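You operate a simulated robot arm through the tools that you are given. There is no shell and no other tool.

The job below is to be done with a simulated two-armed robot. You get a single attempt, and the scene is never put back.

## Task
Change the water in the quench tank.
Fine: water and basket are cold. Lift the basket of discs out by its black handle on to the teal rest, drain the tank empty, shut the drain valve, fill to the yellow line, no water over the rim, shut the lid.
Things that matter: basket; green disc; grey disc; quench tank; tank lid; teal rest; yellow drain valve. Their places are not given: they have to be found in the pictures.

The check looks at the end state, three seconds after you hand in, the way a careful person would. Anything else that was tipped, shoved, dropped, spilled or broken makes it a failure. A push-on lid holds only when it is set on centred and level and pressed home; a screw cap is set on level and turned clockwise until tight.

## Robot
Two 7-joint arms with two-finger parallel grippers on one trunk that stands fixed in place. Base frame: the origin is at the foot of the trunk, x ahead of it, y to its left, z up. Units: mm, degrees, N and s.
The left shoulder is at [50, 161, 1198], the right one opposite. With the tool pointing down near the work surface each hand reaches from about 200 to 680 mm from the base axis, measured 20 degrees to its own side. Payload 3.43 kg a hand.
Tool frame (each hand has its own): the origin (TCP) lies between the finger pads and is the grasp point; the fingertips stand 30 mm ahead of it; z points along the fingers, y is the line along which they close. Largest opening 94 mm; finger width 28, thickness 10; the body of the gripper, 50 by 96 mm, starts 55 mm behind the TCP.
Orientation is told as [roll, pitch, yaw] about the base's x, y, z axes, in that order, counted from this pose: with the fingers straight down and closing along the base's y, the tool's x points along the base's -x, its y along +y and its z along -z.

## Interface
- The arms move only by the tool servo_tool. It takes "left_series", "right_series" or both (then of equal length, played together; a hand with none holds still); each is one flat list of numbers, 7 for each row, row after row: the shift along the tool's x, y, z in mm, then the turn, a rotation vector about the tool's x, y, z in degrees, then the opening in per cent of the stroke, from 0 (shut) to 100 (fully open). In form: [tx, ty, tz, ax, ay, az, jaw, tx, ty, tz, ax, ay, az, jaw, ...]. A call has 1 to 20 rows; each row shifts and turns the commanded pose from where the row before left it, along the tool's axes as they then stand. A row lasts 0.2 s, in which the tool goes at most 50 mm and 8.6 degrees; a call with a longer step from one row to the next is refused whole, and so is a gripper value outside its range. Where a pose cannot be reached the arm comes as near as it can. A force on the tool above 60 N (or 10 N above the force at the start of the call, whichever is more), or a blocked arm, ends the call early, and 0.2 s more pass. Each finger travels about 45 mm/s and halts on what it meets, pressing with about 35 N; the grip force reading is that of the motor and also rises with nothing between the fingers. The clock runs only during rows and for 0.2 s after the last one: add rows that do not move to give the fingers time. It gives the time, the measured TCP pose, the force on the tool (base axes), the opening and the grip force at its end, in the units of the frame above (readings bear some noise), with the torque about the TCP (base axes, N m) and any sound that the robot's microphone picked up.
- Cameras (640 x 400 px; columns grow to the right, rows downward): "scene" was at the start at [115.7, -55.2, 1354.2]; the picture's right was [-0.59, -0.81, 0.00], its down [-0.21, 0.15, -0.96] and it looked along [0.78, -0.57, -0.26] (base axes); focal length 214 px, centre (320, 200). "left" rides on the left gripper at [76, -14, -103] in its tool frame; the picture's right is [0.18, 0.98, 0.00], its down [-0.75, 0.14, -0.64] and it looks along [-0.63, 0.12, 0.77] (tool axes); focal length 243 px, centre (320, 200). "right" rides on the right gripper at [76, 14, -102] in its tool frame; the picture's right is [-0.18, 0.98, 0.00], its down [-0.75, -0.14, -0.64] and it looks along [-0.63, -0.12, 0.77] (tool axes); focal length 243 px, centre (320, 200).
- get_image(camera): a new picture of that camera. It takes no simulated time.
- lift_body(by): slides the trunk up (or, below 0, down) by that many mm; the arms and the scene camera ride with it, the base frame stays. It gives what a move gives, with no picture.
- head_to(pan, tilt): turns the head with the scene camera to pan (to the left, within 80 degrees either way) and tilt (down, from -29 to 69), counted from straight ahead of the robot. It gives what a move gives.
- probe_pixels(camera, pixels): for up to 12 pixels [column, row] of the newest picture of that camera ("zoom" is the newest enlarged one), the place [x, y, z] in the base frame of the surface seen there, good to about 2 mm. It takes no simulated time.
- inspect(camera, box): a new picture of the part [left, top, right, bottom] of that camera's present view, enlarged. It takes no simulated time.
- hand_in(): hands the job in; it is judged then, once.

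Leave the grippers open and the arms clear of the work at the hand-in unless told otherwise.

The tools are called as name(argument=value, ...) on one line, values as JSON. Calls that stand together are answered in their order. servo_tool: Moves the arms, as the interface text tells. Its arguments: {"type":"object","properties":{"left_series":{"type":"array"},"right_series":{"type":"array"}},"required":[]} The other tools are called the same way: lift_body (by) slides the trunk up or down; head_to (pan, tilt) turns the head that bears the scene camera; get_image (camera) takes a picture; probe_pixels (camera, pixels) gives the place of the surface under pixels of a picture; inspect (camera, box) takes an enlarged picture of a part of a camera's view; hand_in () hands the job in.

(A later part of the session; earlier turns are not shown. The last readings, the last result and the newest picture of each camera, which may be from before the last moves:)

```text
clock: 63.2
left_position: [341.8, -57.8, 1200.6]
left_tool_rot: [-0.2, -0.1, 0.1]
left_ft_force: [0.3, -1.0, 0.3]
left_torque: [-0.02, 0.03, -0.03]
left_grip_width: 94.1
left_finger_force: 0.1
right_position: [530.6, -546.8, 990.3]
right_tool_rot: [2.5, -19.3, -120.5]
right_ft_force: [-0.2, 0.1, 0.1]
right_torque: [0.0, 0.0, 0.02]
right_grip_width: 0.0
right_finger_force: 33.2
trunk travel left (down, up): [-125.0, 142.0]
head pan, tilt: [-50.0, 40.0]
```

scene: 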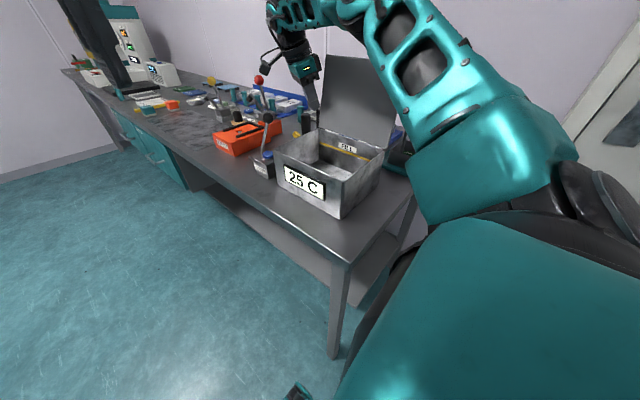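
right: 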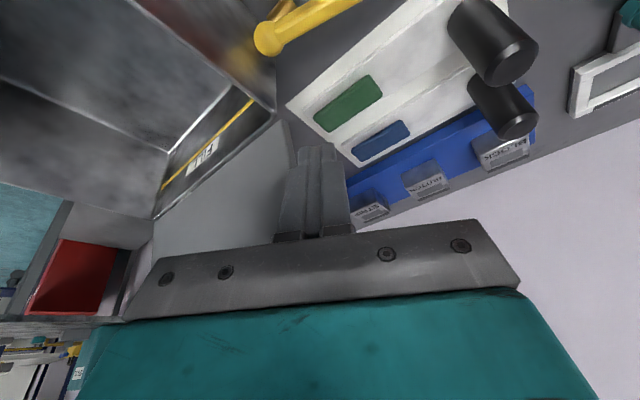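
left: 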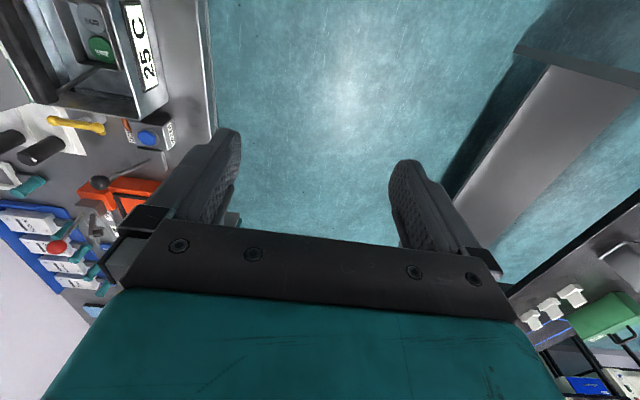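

On track. The second half of the descent.

servo_tool(right_series=[8.5, 0, 23.5, 0, 0, 0, 0, 8.5, 0, 23.5, 0, 0, 0, 0, 0, 0, 0, 0, 0, 0, 0])

get_image(camera="right")

```text
clock: 64.0
left_position: [343.7, -56.9, 1200.8]
left_tool_rot: [-0.2, 0.0, 0.0]
left_ft_force: [-0.7, 0.5, -0.4]
left_torque: [0.01, 0.0, -0.01]
left_grip_width: 94.2
left_finger_force: 0.0
right_position: [530.3, -547.0, 939.8]
right_tool_rot: [2.5, -19.3, -120.3]
right_ft_force: [0.4, 0.0, 0.0]
right_torque: [0.0, -0.02, -0.03]
right_grip_width: 0.0
right_finger_force: 32.7
trunk travel left (down, up): [-125.0, 142.0]
head pan, tilt: [-50.0, 40.0]
```

```text
taken
```

right: 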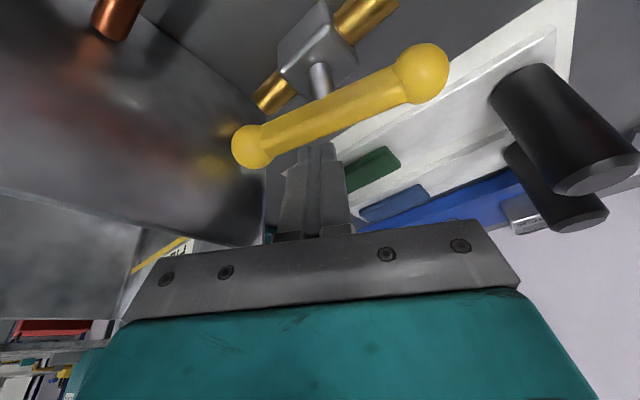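

The finger is behind the lever's near arm. I pull toward +y in small rows.

servo_tool(right_series=[5.55, -5.75, -2.05, 0, 0, 0, 0, 5.55, -5.75, -2.05, 0, 0, 0, 0, 6.15, -4.65, -2.25, 0, 0, 0, 0, 6.15, -4.65, -2.25, 0, 0, 0, 0, 0, 0, 0, 0, 0, 0, 0])

get_image(camera="right")

```text
clock: 65.2
left_position: [341.8, -58.2, 1200.0]
left_tool_rot: [-0.2, -0.1, 0.2]
left_ft_force: [0.3, 0.7, 0.3]
left_torque: [0.0, 0.01, 0.01]
left_grip_width: 94.1
left_finger_force: 0.0
right_position: [524.1, -513.0, 939.3]
right_tool_rot: [2.4, -19.4, -120.3]
right_ft_force: [-2.9, -1.9, 1.0]
right_torque: [0.04, 0.02, -0.01]
right_grip_width: 0.2
right_finger_force: 33.6
trunk travel left (down, up): [-125.0, 142.0]
head pan, tilt: [-50.0, 40.0]
```

```text
taken
```

right: 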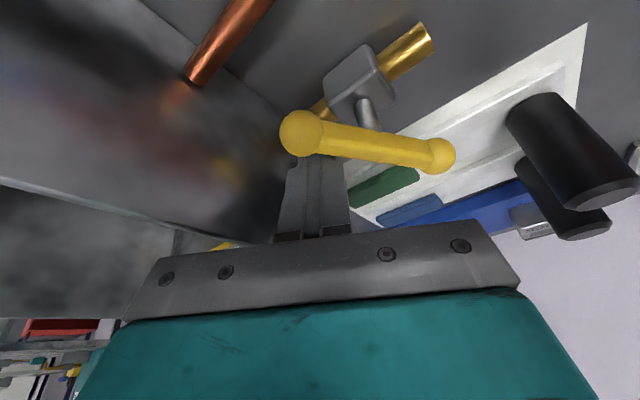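

The lever is turning with little force. I continue the arc to its end.

servo_tool(right_series=[6.8, -4.45, -2.45, 0, 0, 0, 0, 6.8, -4.45, -2.45, 0, 0, 0, 0, 9.6, -1.3, -3.5, 0, 0, 0, 0, 9.6, -1.3, -3.5, 0, 0, 0, 0, 0, 0, 0, 0, 0, 0, 0])

get_image(camera="right")

probe_pixels(camera="right", pixels=[[300, 133], [350, 145], [400, 150], [440, 155]])

```text
clock: 66.4
left_position: [341.8, -57.3, 1200.5]
left_tool_rot: [-0.1, 0.1, 0.2]
left_ft_force: [0.9, 0.3, 0.0]
left_torque: [0.03, 0.0, 0.01]
left_grip_width: 94.2
left_finger_force: 0.0
right_position: [530.2, -476.7, 942.0]
right_tool_rot: [2.4, -19.3, -120.3]
right_ft_force: [0.1, 1.8, -0.6]
right_torque: [0.0, -0.03, 0.01]
right_grip_width: 0.0
right_finger_force: 32.8
trunk travel left (down, up): [-125.0, 142.0]
head pan, tilt: [-50.0, 40.0]
```

```text
taken
```

right: 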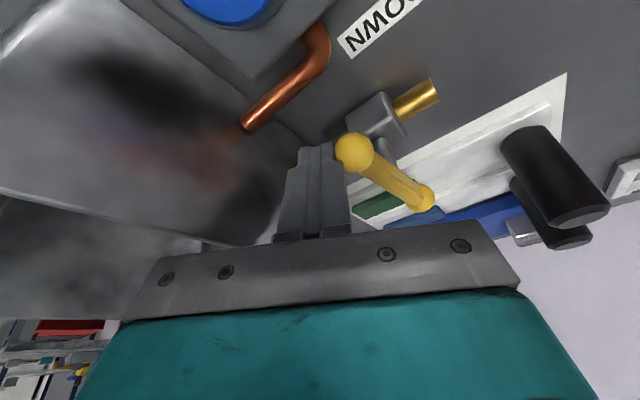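

```text
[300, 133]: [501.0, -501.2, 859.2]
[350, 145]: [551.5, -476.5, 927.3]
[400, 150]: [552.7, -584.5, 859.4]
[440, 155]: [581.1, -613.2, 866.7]
```

The lever's inner ball is back near (551, −480). I probe both balls for the precise angle.

probe_pixels(camera="right", pixels=[[354, 152], [427, 196], [390, 178], [378, 170]])

```text
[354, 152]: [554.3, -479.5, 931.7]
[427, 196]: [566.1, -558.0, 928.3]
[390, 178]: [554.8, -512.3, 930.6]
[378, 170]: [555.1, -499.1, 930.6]
```

Nearly shut. I press the inner end further +x against its stop in 2–3 mm rows.

servo_tool(right_series=[1.4, 2.6, -0.5, 0, 0, 0, 0, 1.4, 2.6, -0.5, 0, 0, 0, 0, 1.4, 2.6, -0.5, 0, 0, 0, 0, 0, 0, 0, 0, 0, 0, 0])

inspect(camera="right", box=[280, 60, 480, 260])

probe_pixels(camera="right", pixels=[[354, 152], [427, 196]])

```text
clock: 67.4
left_position: [340.3, -56.1, 1202.0]
left_tool_rot: [-0.1, 0.0, 0.1]
left_ft_force: [-0.2, -0.6, -0.2]
left_torque: [0.0, 0.02, -0.01]
left_grip_width: 93.9
left_finger_force: 0.1
right_position: [536.4, -475.6, 941.1]
right_tool_rot: [2.1, -19.6, -120.3]
right_ft_force: [-27.0, 12.5, -2.6]
right_torque: [0.22, 0.46, 0.06]
right_grip_width: 0.1
right_finger_force: 32.0
trunk travel left (down, up): [-125.0, 142.0]
head pan, tilt: [-50.0, 40.0]
```

```text
2.00 times, centred on (380, 160) of right
```

zoom: 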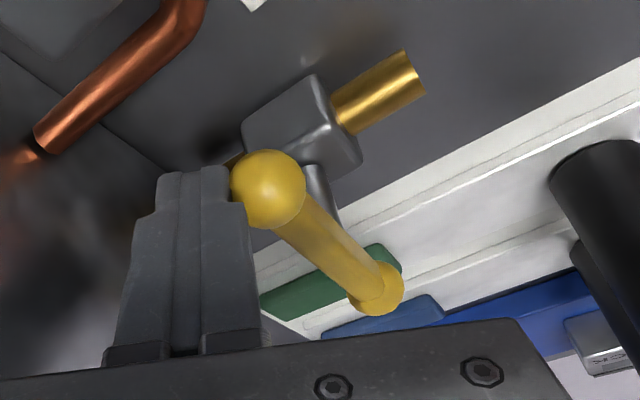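

```text
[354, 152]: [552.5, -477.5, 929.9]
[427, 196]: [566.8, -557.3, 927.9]
```

A firm 30 N reaction says the lever is at its stop. I verify the two balls in this zoom, then retract.

inspect(camera="right", box=[280, 60, 480, 260])

probe_pixels(camera="zoom", pixels=[[262, 180], [372, 280], [330, 245], [300, 225]])

servo_tool(right_series=[-1.4, -4, 0.5, 0, 0, 0, 0, -1.4, -2.6, 0.5, 0, 0, 0, 0, -8.5, 0, -23.5, 0, 0, 0, 0, -8.5, 0, -23.5, 0, 0, 0, 0, -8.5, 0, -23.5, 0, 0, 0, 0, -8.5, 0, -23.5, 0, 0, 0, 0, 0, 0, 0, 0, 0, 0, 0])

get_image(camera="right")

```text
2.00 times, centred on (380, 160) of right
```

zoom: 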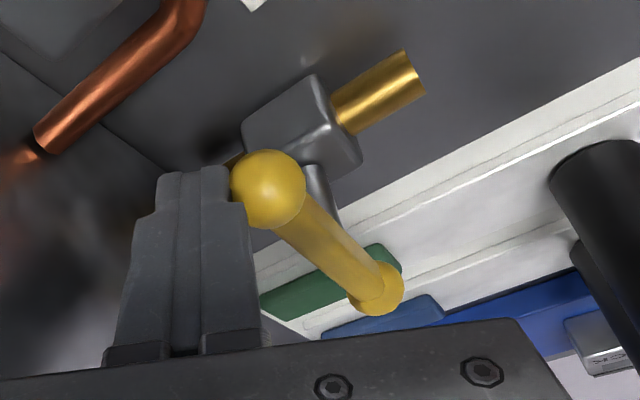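

```text
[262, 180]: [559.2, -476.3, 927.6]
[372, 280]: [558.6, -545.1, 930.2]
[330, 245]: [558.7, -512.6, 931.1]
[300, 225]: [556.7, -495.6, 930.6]
```

```text
clock: 69.0
left_position: [342.6, -56.1, 1201.3]
left_tool_rot: [0.0, -0.1, 0.1]
left_ft_force: [-0.1, 0.3, -0.2]
left_torque: [0.0, 0.01, -0.01]
left_grip_width: 94.0
left_finger_force: 0.1
right_position: [530.2, -475.7, 1041.9]
right_tool_rot: [2.7, -19.4, -120.3]
right_ft_force: [-0.6, -0.1, 0.2]
right_torque: [0.02, 0.01, -0.01]
right_grip_width: 0.0
right_finger_force: 33.3
trunk travel left (down, up): [-125.0, 142.0]
head pan, tilt: [-50.0, 40.0]
```

```text
taken
```

right: 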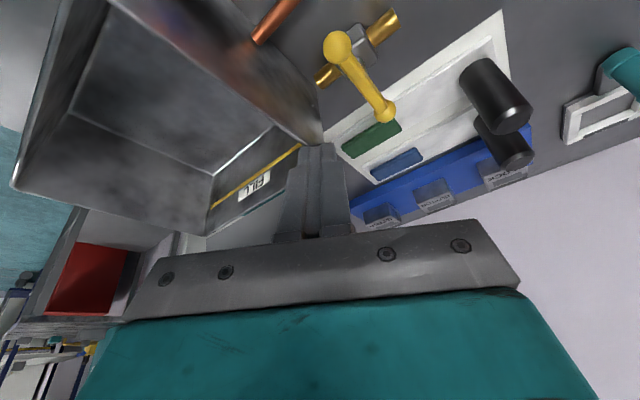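

Retracted cleanly. I check the lever's ends from above.

probe_pixels(camera="right", pixels=[[338, 46], [384, 109], [362, 80], [120, 150], [150, 110], [180, 160]])

inspect(camera="scene", box=[240, 90, 420, 250])

```text
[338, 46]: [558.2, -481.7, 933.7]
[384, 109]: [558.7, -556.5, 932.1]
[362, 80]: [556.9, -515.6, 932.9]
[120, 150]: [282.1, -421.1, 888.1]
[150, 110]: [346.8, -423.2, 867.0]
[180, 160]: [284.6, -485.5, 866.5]
```

```text
2.50 times, centred on (330, 170) of scene
```

zoom: 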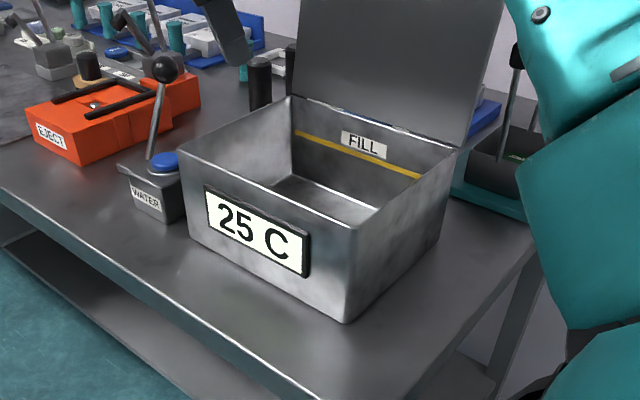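

Both ends are at x≈558, so the lever is squarely shut. The x reading is a few mm more than before, so I check whether the tank has moved.

probe_pixels(camera="zoom", pixels=[[182, 152], [290, 100], [352, 230], [456, 150], [165, 160], [346, 318], [250, 240], [345, 150], [475, 115], [300, 10]])

probe_pixels(camera="right", pixels=[[322, 138], [113, 5], [17, 183], [195, 245], [320, 120], [360, 35], [395, 15], [330, 72]])

```text
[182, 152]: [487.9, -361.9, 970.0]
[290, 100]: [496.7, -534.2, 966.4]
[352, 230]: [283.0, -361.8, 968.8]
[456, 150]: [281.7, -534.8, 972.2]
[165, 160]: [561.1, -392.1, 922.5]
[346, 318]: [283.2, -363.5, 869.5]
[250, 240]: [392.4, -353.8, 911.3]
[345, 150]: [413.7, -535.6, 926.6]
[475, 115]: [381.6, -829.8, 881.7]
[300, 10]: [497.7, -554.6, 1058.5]
```

```text
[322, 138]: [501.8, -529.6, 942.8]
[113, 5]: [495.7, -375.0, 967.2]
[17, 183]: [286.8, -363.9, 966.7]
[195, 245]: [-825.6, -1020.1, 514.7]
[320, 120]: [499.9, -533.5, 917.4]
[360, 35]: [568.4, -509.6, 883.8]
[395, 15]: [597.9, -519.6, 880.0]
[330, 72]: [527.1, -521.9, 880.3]
```

The tank and rim are exactly where they were. Next is the water: the blue button is at about (562, −394, 922). I straighten the tool and go above it.

servo_tool(right_series=[0, 0, 0, 0, 6.67, 0, 0, 0, 0, 0, 0, 6.67, 0, 0, 0, 0, 0, 0, 6.66, 0, 0, 29, -4.4, 0, 0, 0, 0, 0, 29, -4.4, 0, 0, 0, 0, 0, 29, -4.4, 0, 0, 0, 0, 0, 0, 0, 25, 0, 0, 0, 0, 0, 0, 25, 0, 0, 0, 0, 0, 0, 20, 0, 0, 0, 0, 0, 0, 0, 0, 0, 0, 0])

get_image(camera="right")

inspect(camera="scene", box=[230, 90, 410, 250])

```text
clock: 71.2
left_position: [343.1, -57.5, 1201.4]
left_tool_rot: [-0.1, -0.1, 0.1]
left_ft_force: [-0.2, 0.3, 0.0]
left_torque: [-0.04, 0.01, -0.03]
left_grip_width: 93.9
left_finger_force: 0.0
right_position: [560.9, -395.9, 972.1]
right_tool_rot: [2.4, 0.7, -119.4]
right_ft_force: [-0.2, 0.5, -0.1]
right_torque: [0.02, 0.03, -0.01]
right_grip_width: 0.0
right_finger_force: 33.2
trunk travel left (down, up): [-125.0, 142.0]
head pan, tilt: [-50.0, 40.0]
```

```text
taken
```

right: 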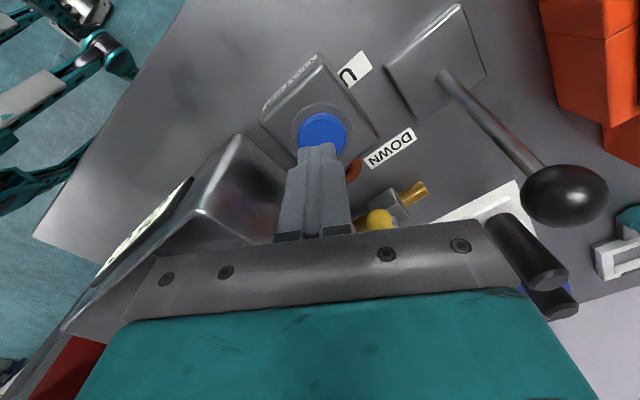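

```text
2.50 times, centred on (320, 170) of scene
```

zoom: 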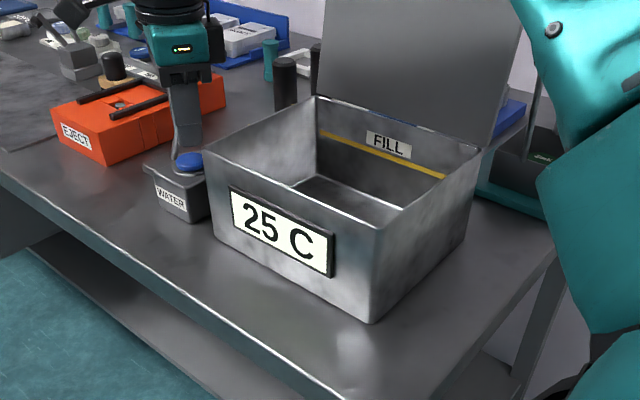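

The fingertip is over the button, 20 mm above it. Before pressing, I read the labels by the black-ball stick.

inspect(camera="right", box=[250, 0, 490, 210])

probe_pixels(camera="right", pixels=[[322, 122], [310, 130], [340, 130]])

```text
1.90 times, centred on (370, 105) of right
```

zoom: 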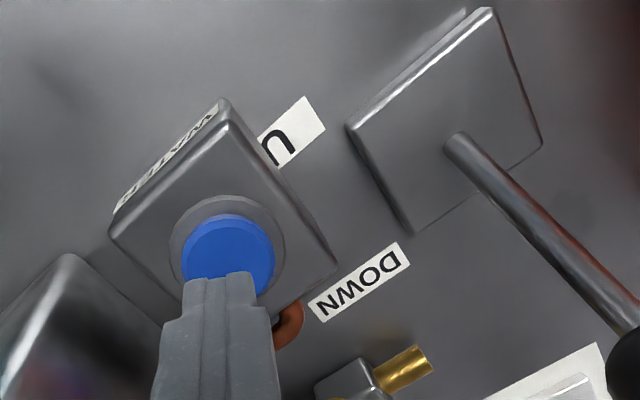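

```text
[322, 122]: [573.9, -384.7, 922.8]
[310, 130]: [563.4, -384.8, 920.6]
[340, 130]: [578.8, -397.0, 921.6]
```

UP/DOWN belong to the black-ball stick, so I leave that alone. I lower onto the button and press a few mm, then read sound and level.

servo_tool(right_series=[1, 2, 10, 0, 0, 0, 0, 0, 0, 6, 0, 0, 0, 0, 0, 0, 2, 0, 0, 0, 0, 0, 0, 2, 0, 0, 0, 0, 0, 0, 2, 0, 0, 0, 0])

inspect(camera="scene", box=[230, 90, 410, 250])

```text
clock: 72.4
left_position: [341.1, -56.7, 1201.2]
left_tool_rot: [-0.1, 0.0, 0.1]
left_ft_force: [0.4, 0.3, 0.9]
left_torque: [-0.01, 0.04, 0.0]
left_grip_width: 93.9
left_finger_force: 0.0
right_position: [567.6, -395.7, 950.5]
right_tool_rot: [2.6, 0.6, -119.4]
right_ft_force: [-1.3, -1.5, 1.7]
right_torque: [-0.05, 0.04, -0.02]
right_grip_width: 0.1
right_finger_force: 33.0
trunk travel left (down, up): [-125.0, 142.0]
head pan, tilt: [-50.0, 40.0]
heard: click
```

```text
2.50 times, centred on (320, 170) of scene
```

zoom: 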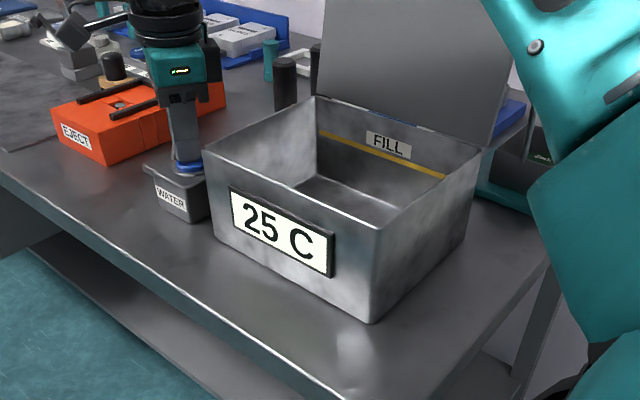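

A click. I hold briefly and measure the level.

servo_tool(right_series=[0, 0, 0, 0, 0, 0, 0, 0, 0, 0, 0, 0, 0, 0])

inspect(camera="scene", box=[280, 110, 360, 190])

probe_pixels(camera="zoom", pixels=[[220, 230], [250, 240], [200, 220], [290, 255], [240, 215]])

```text
clock: 73.0
left_position: [341.3, -57.2, 1200.8]
left_tool_rot: [0.0, 0.1, 0.0]
left_ft_force: [0.9, 0.1, -1.3]
left_torque: [0.01, -0.02, -0.02]
left_grip_width: 94.1
left_finger_force: 0.0
right_position: [568.1, -394.7, 950.0]
right_tool_rot: [2.5, 0.5, -119.5]
right_ft_force: [-0.2, -1.9, 2.6]
right_torque: [-0.04, 0.01, 0.03]
right_grip_width: 0.0
right_finger_force: 33.4
trunk travel left (down, up): [-125.0, 142.0]
head pan, tilt: [-50.0, 40.0]
```

```text
5.00 times, centred on (320, 150) of scene
```

zoom: 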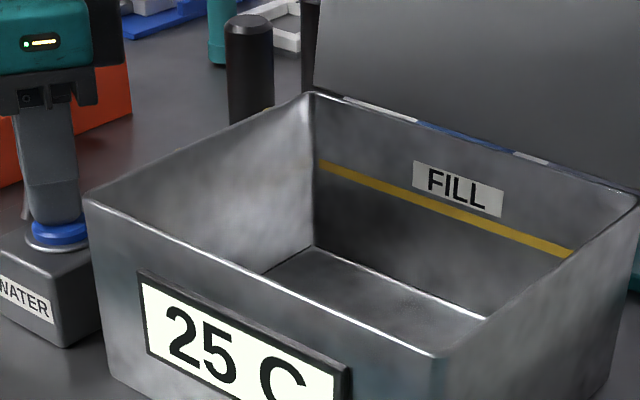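

```text
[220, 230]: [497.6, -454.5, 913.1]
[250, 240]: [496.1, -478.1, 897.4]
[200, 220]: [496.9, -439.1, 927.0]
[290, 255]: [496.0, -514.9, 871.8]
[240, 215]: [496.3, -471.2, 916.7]
```

I probe the visible floor region instead.

probe_pixels(camera="zoom", pixels=[[350, 275], [400, 300], [430, 310], [320, 265], [380, 290], [450, 215], [345, 172], [560, 250]])

servo_tool(right_series=[0, 0, 0, 0, 0, 0, 0, 0, 0, 0, 0, 0, 0, 0])

inspect(camera="scene", box=[280, 110, 360, 190])

probe_pixels(camera="zoom", pixels=[[350, 275], [400, 300], [430, 310], [320, 265], [380, 290]])

```text
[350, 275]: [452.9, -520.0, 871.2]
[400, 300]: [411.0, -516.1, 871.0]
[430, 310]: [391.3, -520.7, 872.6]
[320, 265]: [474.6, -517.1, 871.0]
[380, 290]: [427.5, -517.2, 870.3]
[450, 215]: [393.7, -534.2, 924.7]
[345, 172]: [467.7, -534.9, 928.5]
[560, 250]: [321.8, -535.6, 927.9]
```

```text
clock: 73.6
left_position: [342.5, -57.6, 1200.8]
left_tool_rot: [-0.1, 0.0, 0.1]
left_ft_force: [-0.3, 0.0, 0.1]
left_torque: [-0.04, 0.02, 0.02]
left_grip_width: 93.9
left_finger_force: 0.1
right_position: [567.2, -393.9, 949.7]
right_tool_rot: [2.4, 0.5, -119.4]
right_ft_force: [0.9, -0.7, 1.9]
right_torque: [-0.01, -0.01, 0.02]
right_grip_width: 0.2
right_finger_force: 32.3
trunk travel left (down, up): [-125.0, 142.0]
head pan, tilt: [-50.0, 40.0]
```

```text
5.00 times, centred on (320, 150) of scene
```

zoom: 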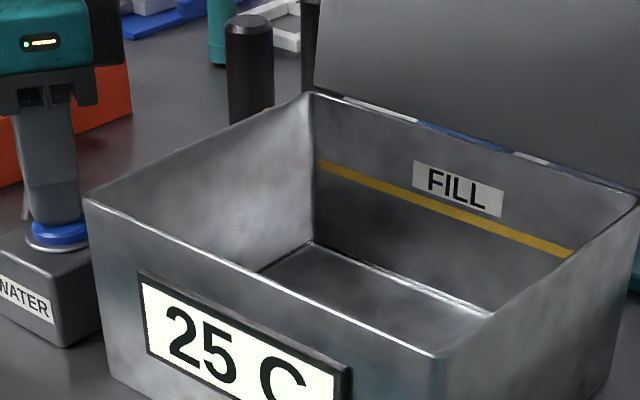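

```text
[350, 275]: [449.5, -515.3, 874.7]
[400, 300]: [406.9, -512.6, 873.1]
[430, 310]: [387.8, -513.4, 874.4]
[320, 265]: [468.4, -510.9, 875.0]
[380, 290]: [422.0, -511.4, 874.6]
```

The level rises about 5.5 mm/s (871→874). I hold on 4 s more and measure again.

servo_tool(right_series=[0, 0, 0, 0, 0, 0, 0, 0, 0, 0, 0, 0, 0, 0, 0, 0, 0, 0, 0, 0, 0, 0, 0, 0, 0, 0, 0, 0, 0, 0, 0, 0, 0, 0, 0, 0, 0, 0, 0, 0, 0, 0, 0, 0, 0, 0, 0, 0, 0, 0, 0, 0, 0, 0, 0, 0, 0, 0, 0, 0, 0, 0, 0, 0, 0, 0, 0, 0, 0, 0, 0, 0, 0, 0, 0, 0, 0, 0, 0, 0, 0, 0, 0, 0, 0, 0, 0, 0, 0, 0, 0, 0, 0, 0, 0, 0, 0, 0, 0, 0, 0, 0, 0, 0, 0])

inspect(camera="scene", box=[280, 110, 360, 190])

probe_pixels(camera="zoom", pixels=[[350, 265], [400, 290], [430, 300], [330, 245], [380, 280], [450, 295]])

```text
clock: 76.8
left_position: [342.1, -57.1, 1200.9]
left_tool_rot: [0.0, 0.0, 0.1]
left_ft_force: [0.1, 0.3, 0.2]
left_torque: [-0.01, -0.03, 0.02]
left_grip_width: 93.8
left_finger_force: 0.1
right_position: [566.7, -393.6, 950.3]
right_tool_rot: [2.4, 0.7, -119.4]
right_ft_force: [0.0, 0.7, 2.2]
right_torque: [0.01, 0.01, 0.0]
right_grip_width: 0.2
right_finger_force: 33.3
trunk travel left (down, up): [-125.0, 142.0]
head pan, tilt: [-50.0, 40.0]
```

```text
5.00 times, centred on (320, 150) of scene
```

zoom: 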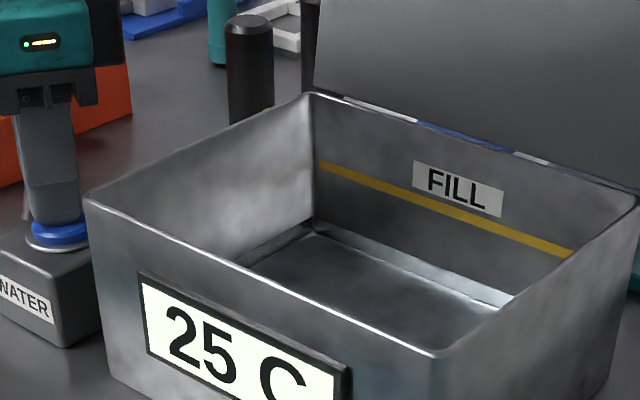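

```text
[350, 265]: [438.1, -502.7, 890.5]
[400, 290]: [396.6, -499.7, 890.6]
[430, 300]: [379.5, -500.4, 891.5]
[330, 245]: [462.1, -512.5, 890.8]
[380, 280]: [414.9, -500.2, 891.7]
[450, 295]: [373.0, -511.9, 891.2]
```

Level 891, rate 5.2 mm/s. I now lift the finger to learn whether the button is momentary or latching.

servo_tool(right_series=[0, 0, -6, 0, 0, 0, 0, 0, 0, -6, 0, 0, 0, 0])

inspect(camera="scene", box=[280, 110, 360, 190])

probe_pixels(camera="zoom", pixels=[[350, 265], [400, 290], [430, 300], [330, 245], [380, 280], [450, 295]])

servo_tool(right_series=[0, 0, 0, 0, 0, 0, 0, 0, 0, 0, 0, 0, 0, 0, 0, 0, 0, 0, 0, 0, 0])

inspect(camera="scene", box=[280, 110, 360, 190])

probe_pixels(camera="zoom", pixels=[[350, 265], [400, 290], [430, 300], [330, 245], [380, 280], [450, 295]])

```text
clock: 77.4
left_position: [342.1, -56.7, 1200.7]
left_tool_rot: [-0.1, 0.1, 0.1]
left_ft_force: [-0.1, -1.1, 0.1]
left_torque: [-0.03, 0.01, 0.01]
left_grip_width: 94.0
left_finger_force: 0.1
right_position: [568.0, -394.9, 962.3]
right_tool_rot: [2.4, 0.6, -119.5]
right_ft_force: [-0.5, -0.5, -0.2]
right_torque: [0.01, 0.0, 0.0]
right_grip_width: 0.0
right_finger_force: 33.2
trunk travel left (down, up): [-125.0, 142.0]
head pan, tilt: [-50.0, 40.0]
```

```text
5.00 times, centred on (320, 150) of scene
```

zoom: 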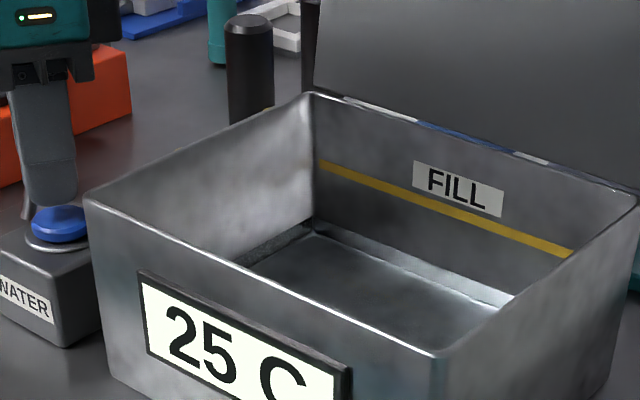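

```text
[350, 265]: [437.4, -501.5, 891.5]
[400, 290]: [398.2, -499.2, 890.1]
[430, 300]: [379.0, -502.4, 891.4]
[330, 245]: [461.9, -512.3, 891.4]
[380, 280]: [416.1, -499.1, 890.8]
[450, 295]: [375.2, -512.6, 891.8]
```

```text
clock: 78.2
left_position: [341.2, -57.4, 1200.6]
left_tool_rot: [-0.1, -0.1, 0.1]
left_ft_force: [0.1, -0.2, 0.2]
left_torque: [0.01, 0.04, -0.04]
left_grip_width: 94.1
left_finger_force: 0.0
right_position: [569.1, -395.1, 961.1]
right_tool_rot: [2.4, 0.7, -119.6]
right_ft_force: [-0.4, 0.6, 0.4]
right_torque: [0.01, -0.05, -0.01]
right_grip_width: 0.1
right_finger_force: 33.1
trunk travel left (down, up): [-125.0, 142.0]
head pan, tilt: [-50.0, 40.0]
```

```text
5.00 times, centred on (320, 150) of scene
```

zoom: 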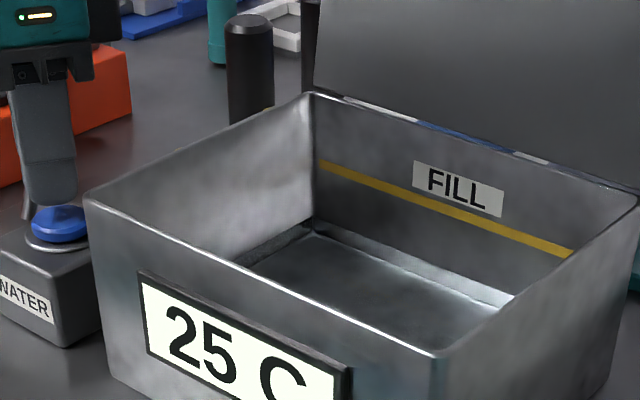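

```text
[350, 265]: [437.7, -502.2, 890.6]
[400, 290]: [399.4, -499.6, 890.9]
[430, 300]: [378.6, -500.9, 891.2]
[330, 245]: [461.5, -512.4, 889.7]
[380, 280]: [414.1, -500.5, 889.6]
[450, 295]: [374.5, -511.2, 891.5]
```

It is momentary: the level stays at 891 with the valve holding. I press again for about 5 s.

servo_tool(right_series=[0, 0, 6, 0, 0, 0, 0, 0, 0, 6, 0, 0, 0, 0, 0, 0, 0, 0, 0, 0, 0, 0, 0, 0, 0, 0, 0, 0, 0, 0, 0, 0, 0, 0, 0, 0, 0, 0, 0, 0, 0, 0, 0, 0, 0, 0, 0, 0, 0, 0, 0, 0, 0, 0, 0, 0, 0, 0, 0, 0, 0, 0, 0, 0, 0, 0, 0, 0, 0, 0, 0, 0, 0, 0, 0, 0, 0, 0, 0, 0, 0, 0, 0, 0, 0, 0, 0, 0, 0, 0, 0, 0, 0, 0, 0, 0, 0, 0, 0, 0, 0, 0, 0, 0, 0, 0, 0, 0, 0, 0, 0, 0, 0, 0, 0, 0, 0, 0, 0, 0, 0, 0, 0, 0, 0, 0, 0, 0, 0, 0, 0, 0, 0, 0, 0, 0, 0, 0, 0, 0])

inspect(camera="scene", box=[280, 110, 360, 190])

probe_pixels(camera="zoom", pixels=[[350, 265], [400, 290], [430, 300], [340, 230], [380, 280], [450, 285]])

```text
clock: 82.4
left_position: [341.7, -57.4, 1202.1]
left_tool_rot: [-0.1, 0.0, 0.1]
left_ft_force: [-0.7, -0.4, 0.2]
left_torque: [-0.04, -0.02, 0.01]
left_grip_width: 93.8
left_finger_force: 0.0
right_position: [568.7, -395.0, 950.0]
right_tool_rot: [2.4, 0.6, -119.4]
right_ft_force: [-0.1, -0.4, 2.0]
right_torque: [0.0, 0.06, -0.04]
right_grip_width: 0.0
right_finger_force: 33.1
trunk travel left (down, up): [-125.0, 142.0]
head pan, tilt: [-50.0, 40.0]
heard: click
```

```text
5.00 times, centred on (320, 150) of scene
```

zoom: 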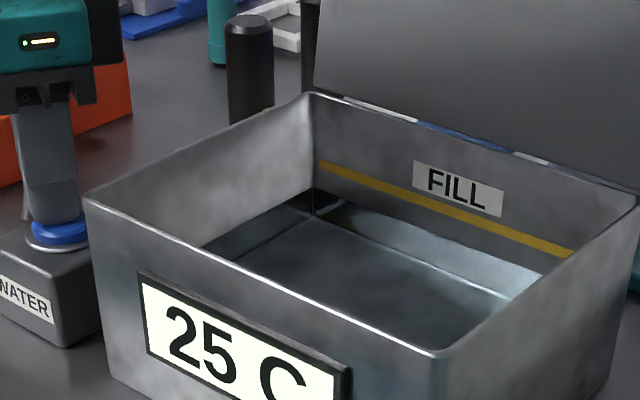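

```text
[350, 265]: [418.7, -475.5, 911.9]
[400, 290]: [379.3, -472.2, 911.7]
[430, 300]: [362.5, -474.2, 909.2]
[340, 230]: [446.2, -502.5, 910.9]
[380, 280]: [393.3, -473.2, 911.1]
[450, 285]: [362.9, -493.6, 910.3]
```

Level 911. Another 2.2 s.

servo_tool(right_series=[0, 0, 0, 0, 0, 0, 0, 0, 0, 0, 0, 0, 0, 0, 0, 0, 0, 0, 0, 0, 0, 0, 0, 0, 0, 0, 0, 0, 0, 0, 0, 0, 0, 0, 0, 0, 0, 0, 0, 0, 0, 0, 0, 0, 0, 0, 0, 0, 0, 0, 0, 0, 0, 0, 0, 0, 0, 0, 0, 0, 0, 0, 0, 0, 0, 0, 0, 0, 0, 0])

inspect(camera="scene", box=[300, 120, 360, 170])

probe_pixels(camera="zoom", pixels=[[200, 250], [300, 310], [250, 230], [350, 320], [320, 270], [400, 290], [130, 115], [300, 180], [200, 148], [400, 228]])

```text
clock: 84.6
left_position: [342.2, -56.0, 1201.2]
left_tool_rot: [-0.1, 0.2, 0.1]
left_ft_force: [-0.8, -0.3, -0.7]
left_torque: [0.0, 0.01, 0.03]
left_grip_width: 93.8
left_finger_force: 0.1
right_position: [567.9, -395.6, 950.8]
right_tool_rot: [2.3, 0.6, -119.5]
right_ft_force: [0.6, -0.4, 1.3]
right_torque: [0.02, 0.01, -0.02]
right_grip_width: 0.0
right_finger_force: 33.3
trunk travel left (down, up): [-125.0, 142.0]
head pan, tilt: [-50.0, 40.0]
```

```text
8.00 times, centred on (330, 145) of scene
```

zoom: 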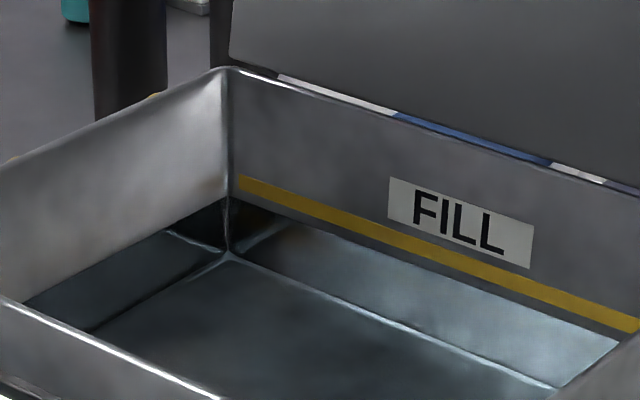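

```text
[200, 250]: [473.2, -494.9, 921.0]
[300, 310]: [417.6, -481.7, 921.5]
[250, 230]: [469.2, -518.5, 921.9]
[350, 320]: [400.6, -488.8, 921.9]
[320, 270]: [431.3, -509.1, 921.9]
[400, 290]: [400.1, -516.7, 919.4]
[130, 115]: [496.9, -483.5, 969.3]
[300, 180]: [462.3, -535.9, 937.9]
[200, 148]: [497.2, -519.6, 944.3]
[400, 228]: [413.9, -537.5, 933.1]
```

Level ≈921.5, just beneath the line. I measure the line's upper and lower edges.

probe_pixels(camera="zoom", pixels=[[260, 190], [350, 221], [440, 254], [560, 297], [440, 248], [440, 261], [350, 215], [350, 227], [300, 203], [500, 276], [280, 220], [440, 285]])

```text
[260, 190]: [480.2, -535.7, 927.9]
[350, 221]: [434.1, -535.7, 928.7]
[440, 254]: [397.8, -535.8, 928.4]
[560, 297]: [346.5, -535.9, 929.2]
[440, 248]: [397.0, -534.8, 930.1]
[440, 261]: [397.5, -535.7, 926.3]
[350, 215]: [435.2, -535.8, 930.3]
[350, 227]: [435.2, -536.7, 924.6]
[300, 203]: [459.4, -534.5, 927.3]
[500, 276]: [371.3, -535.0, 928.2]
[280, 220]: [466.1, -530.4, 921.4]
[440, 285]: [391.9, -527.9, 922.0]
```

The line's middle is at z≈928.2, 6.7 mm to go (≈1.3 s). I hold 1.0 s more, then lift off.

servo_tool(right_series=[0, 0, 0, 0, 0, 0, 0, 0, 0, 0, 0, 0, 0, 0, 0, 0, 0, 0, 0, 0, 0, 0, 0, 0, 0, 0, 0, 0, 0, 0, 0, 0, 0, 0, 0, 0, 0, -8, 0, 0, 0, 0, 0, 0, -4, 0, 0, 0, 0, 0, 0, 0, 0, 0, 0, 0])

inspect(camera="scene", box=[300, 120, 360, 170])

probe_pixels(camera="zoom", pixels=[[200, 250], [300, 310], [250, 240], [350, 320], [320, 270], [400, 290], [180, 270], [280, 280], [340, 340], [420, 320]])

```text
clock: 86.4
left_position: [342.6, -57.0, 1201.8]
left_tool_rot: [-0.1, 0.1, 0.1]
left_ft_force: [-0.2, 0.4, 1.1]
left_torque: [0.0, 0.0, 0.0]
left_grip_width: 94.1
left_finger_force: 0.1
right_position: [569.4, -394.5, 962.5]
right_tool_rot: [2.4, 0.6, -119.4]
right_ft_force: [-0.4, -0.6, 0.0]
right_torque: [-0.01, 0.03, 0.01]
right_grip_width: 0.0
right_finger_force: 33.2
trunk travel left (down, up): [-125.0, 142.0]
head pan, tilt: [-50.0, 40.0]
```

```text
8.00 times, centred on (330, 145) of scene
```

zoom: 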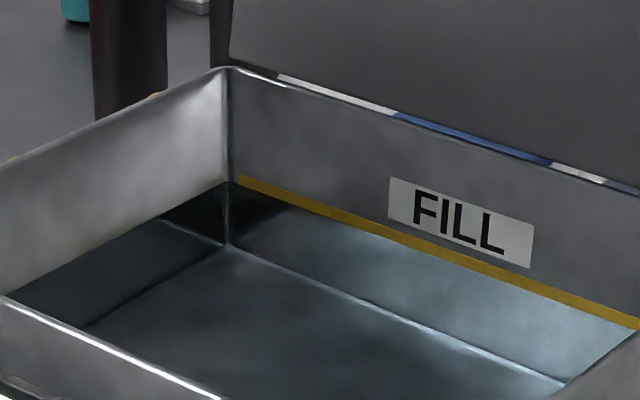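

```text
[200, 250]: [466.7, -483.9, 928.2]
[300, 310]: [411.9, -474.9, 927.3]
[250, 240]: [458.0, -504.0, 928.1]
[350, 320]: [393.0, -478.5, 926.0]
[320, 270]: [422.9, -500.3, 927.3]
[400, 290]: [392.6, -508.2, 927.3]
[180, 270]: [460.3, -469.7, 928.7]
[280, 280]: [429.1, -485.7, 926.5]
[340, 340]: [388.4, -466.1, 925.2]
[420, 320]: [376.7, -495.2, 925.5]
```

The level is ≈927–928, within the yellow line, and the water stands still. Next is the lid. I raise the trunk back 100 mm (the hand rises with it).

lift_body(by=100)

servo_tool(right_series=[0, 0, -40, 0, 0, -7, 0, 0, 0, -40, 0, 0, -7, 0, 0, 0, -40, 0, 0, -7, 0, 0, 0, -40, 0, 0, -7, 0, 0, 0, 0, 0, 0, -7, 0, 0, 0, 0, 0, 0, -7, 0, 0, 0, 0, 0, 0, -7, 0, 0, 0, 0, 0, 0, -7, 0, 0, 0, 0, 0, 0, 0, 0])

get_image(camera="right")

inspect(camera="scene", box=[240, 60, 440, 230])

```text
clock: 87.7
left_position: [342.1, -58.0, 1300.9]
left_tool_rot: [-0.1, 0.1, 0.1]
left_ft_force: [-0.4, 0.2, 0.4]
left_torque: [0.02, 0.02, -0.03]
left_grip_width: 94.2
left_finger_force: 0.1
right_position: [568.2, -394.7, 1061.3]
right_tool_rot: [2.5, 0.5, -119.5]
right_ft_force: [-0.6, -0.7, -0.2]
right_torque: [0.01, -0.02, 0.03]
right_grip_width: 0.2
right_finger_force: 32.6
trunk travel left (down, up): [-225.0, 42.0]
head pan, tilt: [-50.0, 40.0]
```

```text
clock: 89.7
left_position: [342.1, -57.1, 1301.1]
left_tool_rot: [-0.1, 0.1, 0.0]
left_ft_force: [-0.4, -0.4, -0.4]
left_torque: [-0.02, 0.02, 0.01]
left_grip_width: 94.1
left_finger_force: 0.0
right_position: [562.4, -392.0, 1222.2]
right_tool_rot: [1.7, -1.7, -63.4]
right_ft_force: [-1.2, -0.3, 0.6]
right_torque: [0.01, 0.0, 0.0]
right_grip_width: 0.0
right_finger_force: 32.9
trunk travel left (down, up): [-225.0, 42.0]
head pan, tilt: [-50.0, 40.0]
```

```text
taken
```

right: 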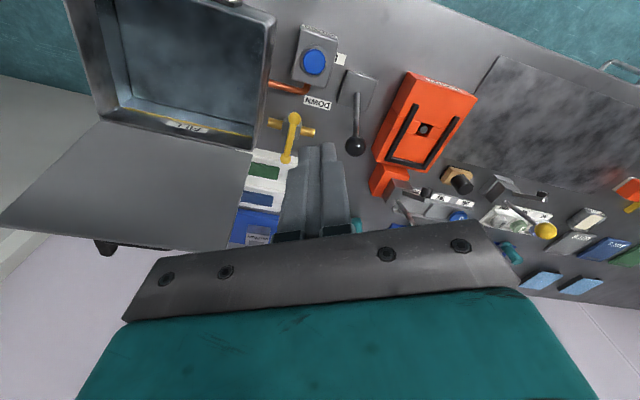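

```text
2.35 times, centred on (340, 145) of scene
```

zoom: 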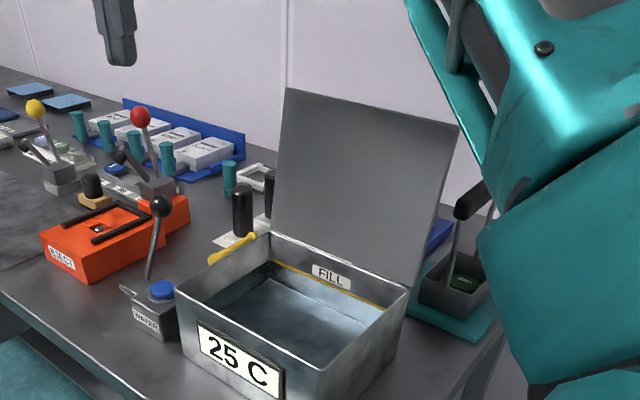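

All is well. I move over the tank at z≈1235 with yaw −35° and the gripper opening to ~70 mm, to look at the lid's upper edge.

servo_tool(right_series=[5.7, -40.4, -2.5, 0, 0, 0, 20, 5.7, -40.4, -2.5, 0, 0, 0, 40, 5.7, -40.4, -2.5, 0, 0, 0, 60, 5.7, -40.4, -2.5, 0, 0, 0, 74.5, 5.7, -40.4, -2.5, 0, 0, 0, 74.5, 5.7, -40.4, -2.5, 0, 0, 0, 74.5, 0, 0, 0, 0, 0, -7.1, 74.5, 0, 0, 0, 0, 0, -7.1, 74.5, 0, 0, 0, 0, 0, -7.1, 74.5, 0, 0, 0, 0, 0, -7.1, 74.5, 0, 0, 0, 0, 0, 0, 74.5])

get_image(camera="right")

get_image(camera="scene")

```text
clock: 92.1
left_position: [341.7, -56.5, 1302.1]
left_tool_rot: [-0.2, 0.0, 0.1]
left_ft_force: [0.3, 0.7, 0.1]
left_torque: [0.01, -0.01, 0.03]
left_grip_width: 93.8
left_finger_force: 0.0
right_position: [327.6, -469.1, 1228.5]
right_tool_rot: [0.8, -2.3, -35.1]
right_ft_force: [0.0, 0.5, 0.1]
right_torque: [0.01, 0.02, 0.03]
right_grip_width: 69.9
right_finger_force: 0.1
trunk travel left (down, up): [-225.0, 42.0]
head pan, tilt: [-50.0, 40.0]
```

```text
taken
```

right: 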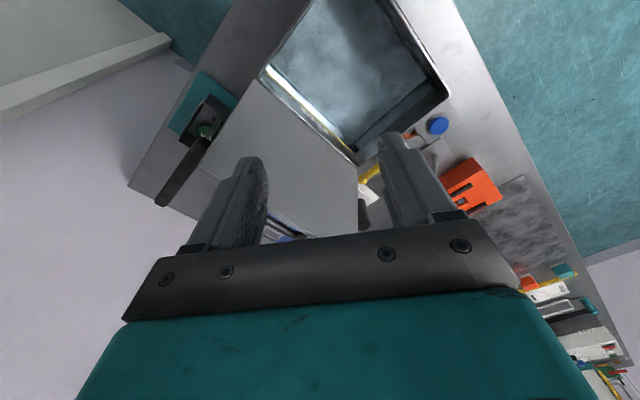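

```text
taken
```

scene: 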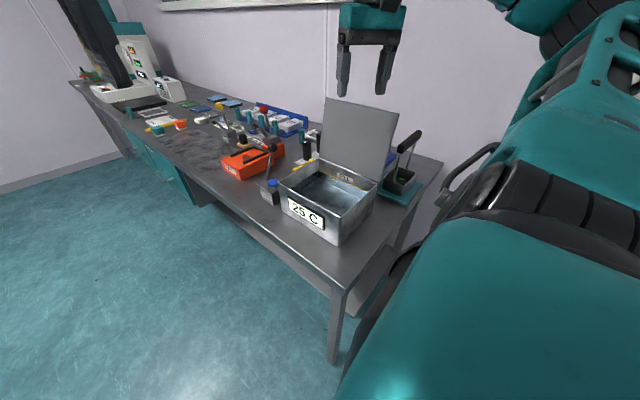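

Next I move over the lid's top edge, near (315, −567), keeping high.

servo_tool(right_series=[-15.3, -29.2, 0, 0, 0, 0, 74.5, -15.3, -29.2, 0, 0, 0, 0, 74.5, -15.3, -29.2, 0, 0, 0, 0, 74.5, 0, 0, 0, 0, 0, 0, 74.5])

get_image(camera="right")

inspect(camera="scene", box=[290, 20, 440, 200])

```text
clock: 93.1
left_position: [341.9, -56.7, 1300.7]
left_tool_rot: [0.0, 0.0, 0.2]
left_ft_force: [0.5, 0.4, 0.1]
left_torque: [-0.03, 0.02, 0.02]
left_grip_width: 93.9
left_finger_force: 0.1
right_position: [316.1, -568.5, 1228.3]
right_tool_rot: [0.8, -2.3, -35.1]
right_ft_force: [0.0, -0.3, -1.1]
right_torque: [-0.04, 0.04, 0.02]
right_grip_width: 69.9
right_finger_force: 0.1
trunk travel left (down, up): [-225.0, 42.0]
head pan, tilt: [-50.0, 40.0]
```

```text
taken
```

right: 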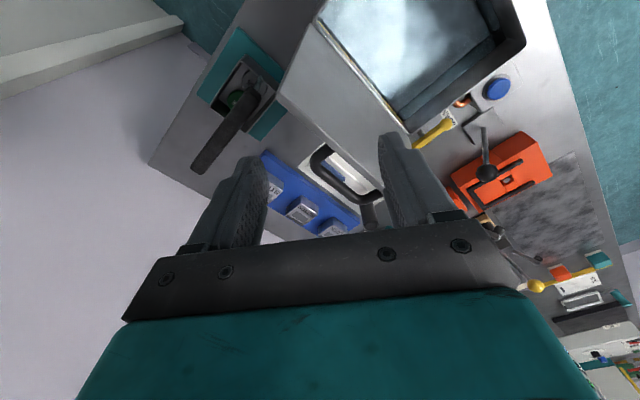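

```text
2.22 times, centred on (365, 110) of scene
```

zoom: 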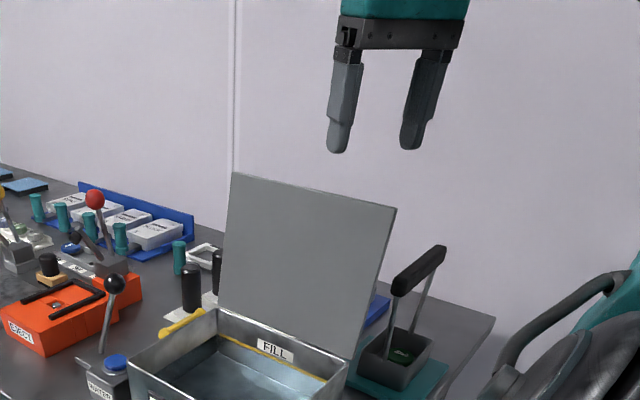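

I can reach there. I probe the lid's top edge and its handle in the right view.

inspect(camera="right", box=[250, 20, 410, 240])

probe_pixels(camera="right", pixels=[[281, 93], [290, 100], [300, 110], [330, 140], [360, 165], [315, 165], [340, 190], [365, 200], [322, 150], [378, 195], [300, 80], [340, 110]])

```text
1.82 times, centred on (330, 130) of right
```

zoom: 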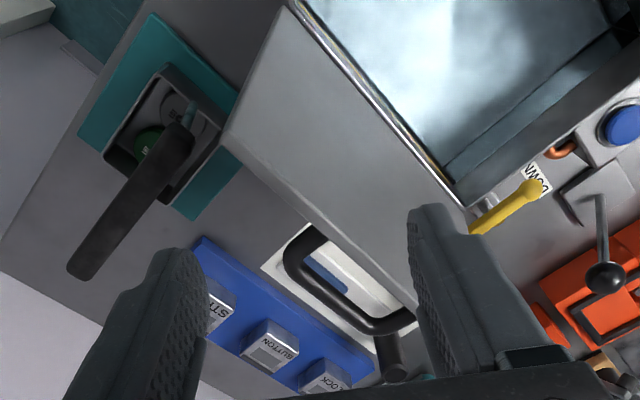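

```text
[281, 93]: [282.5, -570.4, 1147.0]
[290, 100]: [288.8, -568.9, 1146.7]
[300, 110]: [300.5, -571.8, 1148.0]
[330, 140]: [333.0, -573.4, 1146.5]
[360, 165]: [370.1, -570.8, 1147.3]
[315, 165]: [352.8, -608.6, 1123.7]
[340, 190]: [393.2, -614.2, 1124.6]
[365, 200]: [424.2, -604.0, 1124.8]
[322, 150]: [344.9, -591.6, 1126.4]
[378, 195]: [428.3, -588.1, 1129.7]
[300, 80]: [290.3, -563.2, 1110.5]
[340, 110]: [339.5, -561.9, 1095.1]
```

The top edge is at y≈−570, z≈1148, and the handle is at x 340–430, clear of my back finger at x≈293. I go down 85 mm to straddle the edge.

servo_tool(right_series=[0, 0, 22, 0, 0, 0, 74.5, 0, 0, 22, 0, 0, 0, 74.5, 0, 0, 22, 0, 0, 0, 74.5, 0, 0, 20, 0, 0, 0, 74.5, 0, 0, 0, 0, 0, 0, 74.5])

get_image(camera="right")

inspect(camera="scene", box=[290, 50, 440, 210])

```text
clock: 94.3
left_position: [341.7, -57.7, 1301.3]
left_tool_rot: [-0.2, 0.0, 0.1]
left_ft_force: [0.1, 0.0, -0.1]
left_torque: [-0.02, -0.02, 0.01]
left_grip_width: 93.9
left_finger_force: 0.1
right_position: [319.9, -567.8, 1142.3]
right_tool_rot: [0.9, -2.3, -35.1]
right_ft_force: [0.0, -1.0, -0.8]
right_torque: [-0.04, 0.0, 0.02]
right_grip_width: 69.9
right_finger_force: 0.0
trunk travel left (down, up): [-225.0, 42.0]
head pan, tilt: [-50.0, 40.0]
```

```text
taken
```

right: 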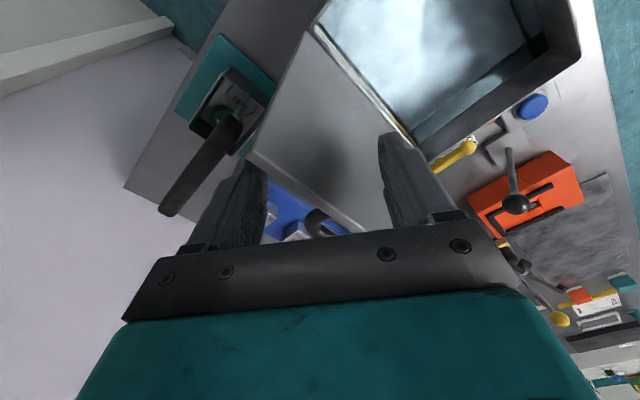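

```text
2.50 times, centred on (365, 130) of scene
```

zoom: 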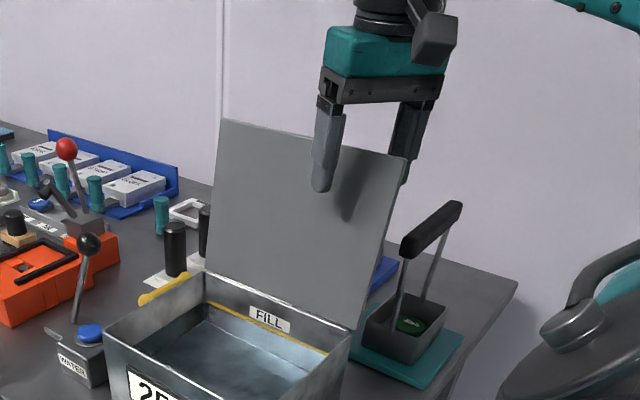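

One finger is in front and one behind the lid. I push +y slowly, 36 mm first.

servo_tool(right_series=[6.9, 9.8, 0, 0, 0, 0, 74.5, 6.9, 9.8, 0, 0, 0, 0, 74.5, 6.9, 9.8, 0, 0, 0, 0, 74.5, 0, 0, 0, 0, 0, 0, 74.5])

inspect(camera="scene", box=[290, 50, 440, 210])

```text
clock: 95.3
left_position: [343.0, -57.1, 1301.3]
left_tool_rot: [-0.2, 0.1, 0.1]
left_ft_force: [-0.9, 0.6, 0.9]
left_torque: [-0.02, -0.02, 0.03]
left_grip_width: 94.1
left_finger_force: 0.0
right_position: [319.1, -534.2, 1141.5]
right_tool_rot: [0.8, -2.3, -35.0]
right_ft_force: [0.0, -0.8, -0.6]
right_torque: [0.02, -0.01, 0.05]
right_grip_width: 70.4
right_finger_force: 0.2
trunk travel left (down, up): [-225.0, 42.0]
head pan, tilt: [-50.0, 40.0]
```

```text
2.50 times, centred on (365, 130) of scene
```

zoom: 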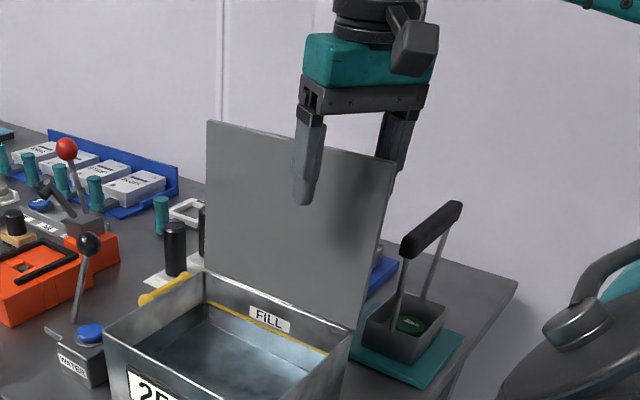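

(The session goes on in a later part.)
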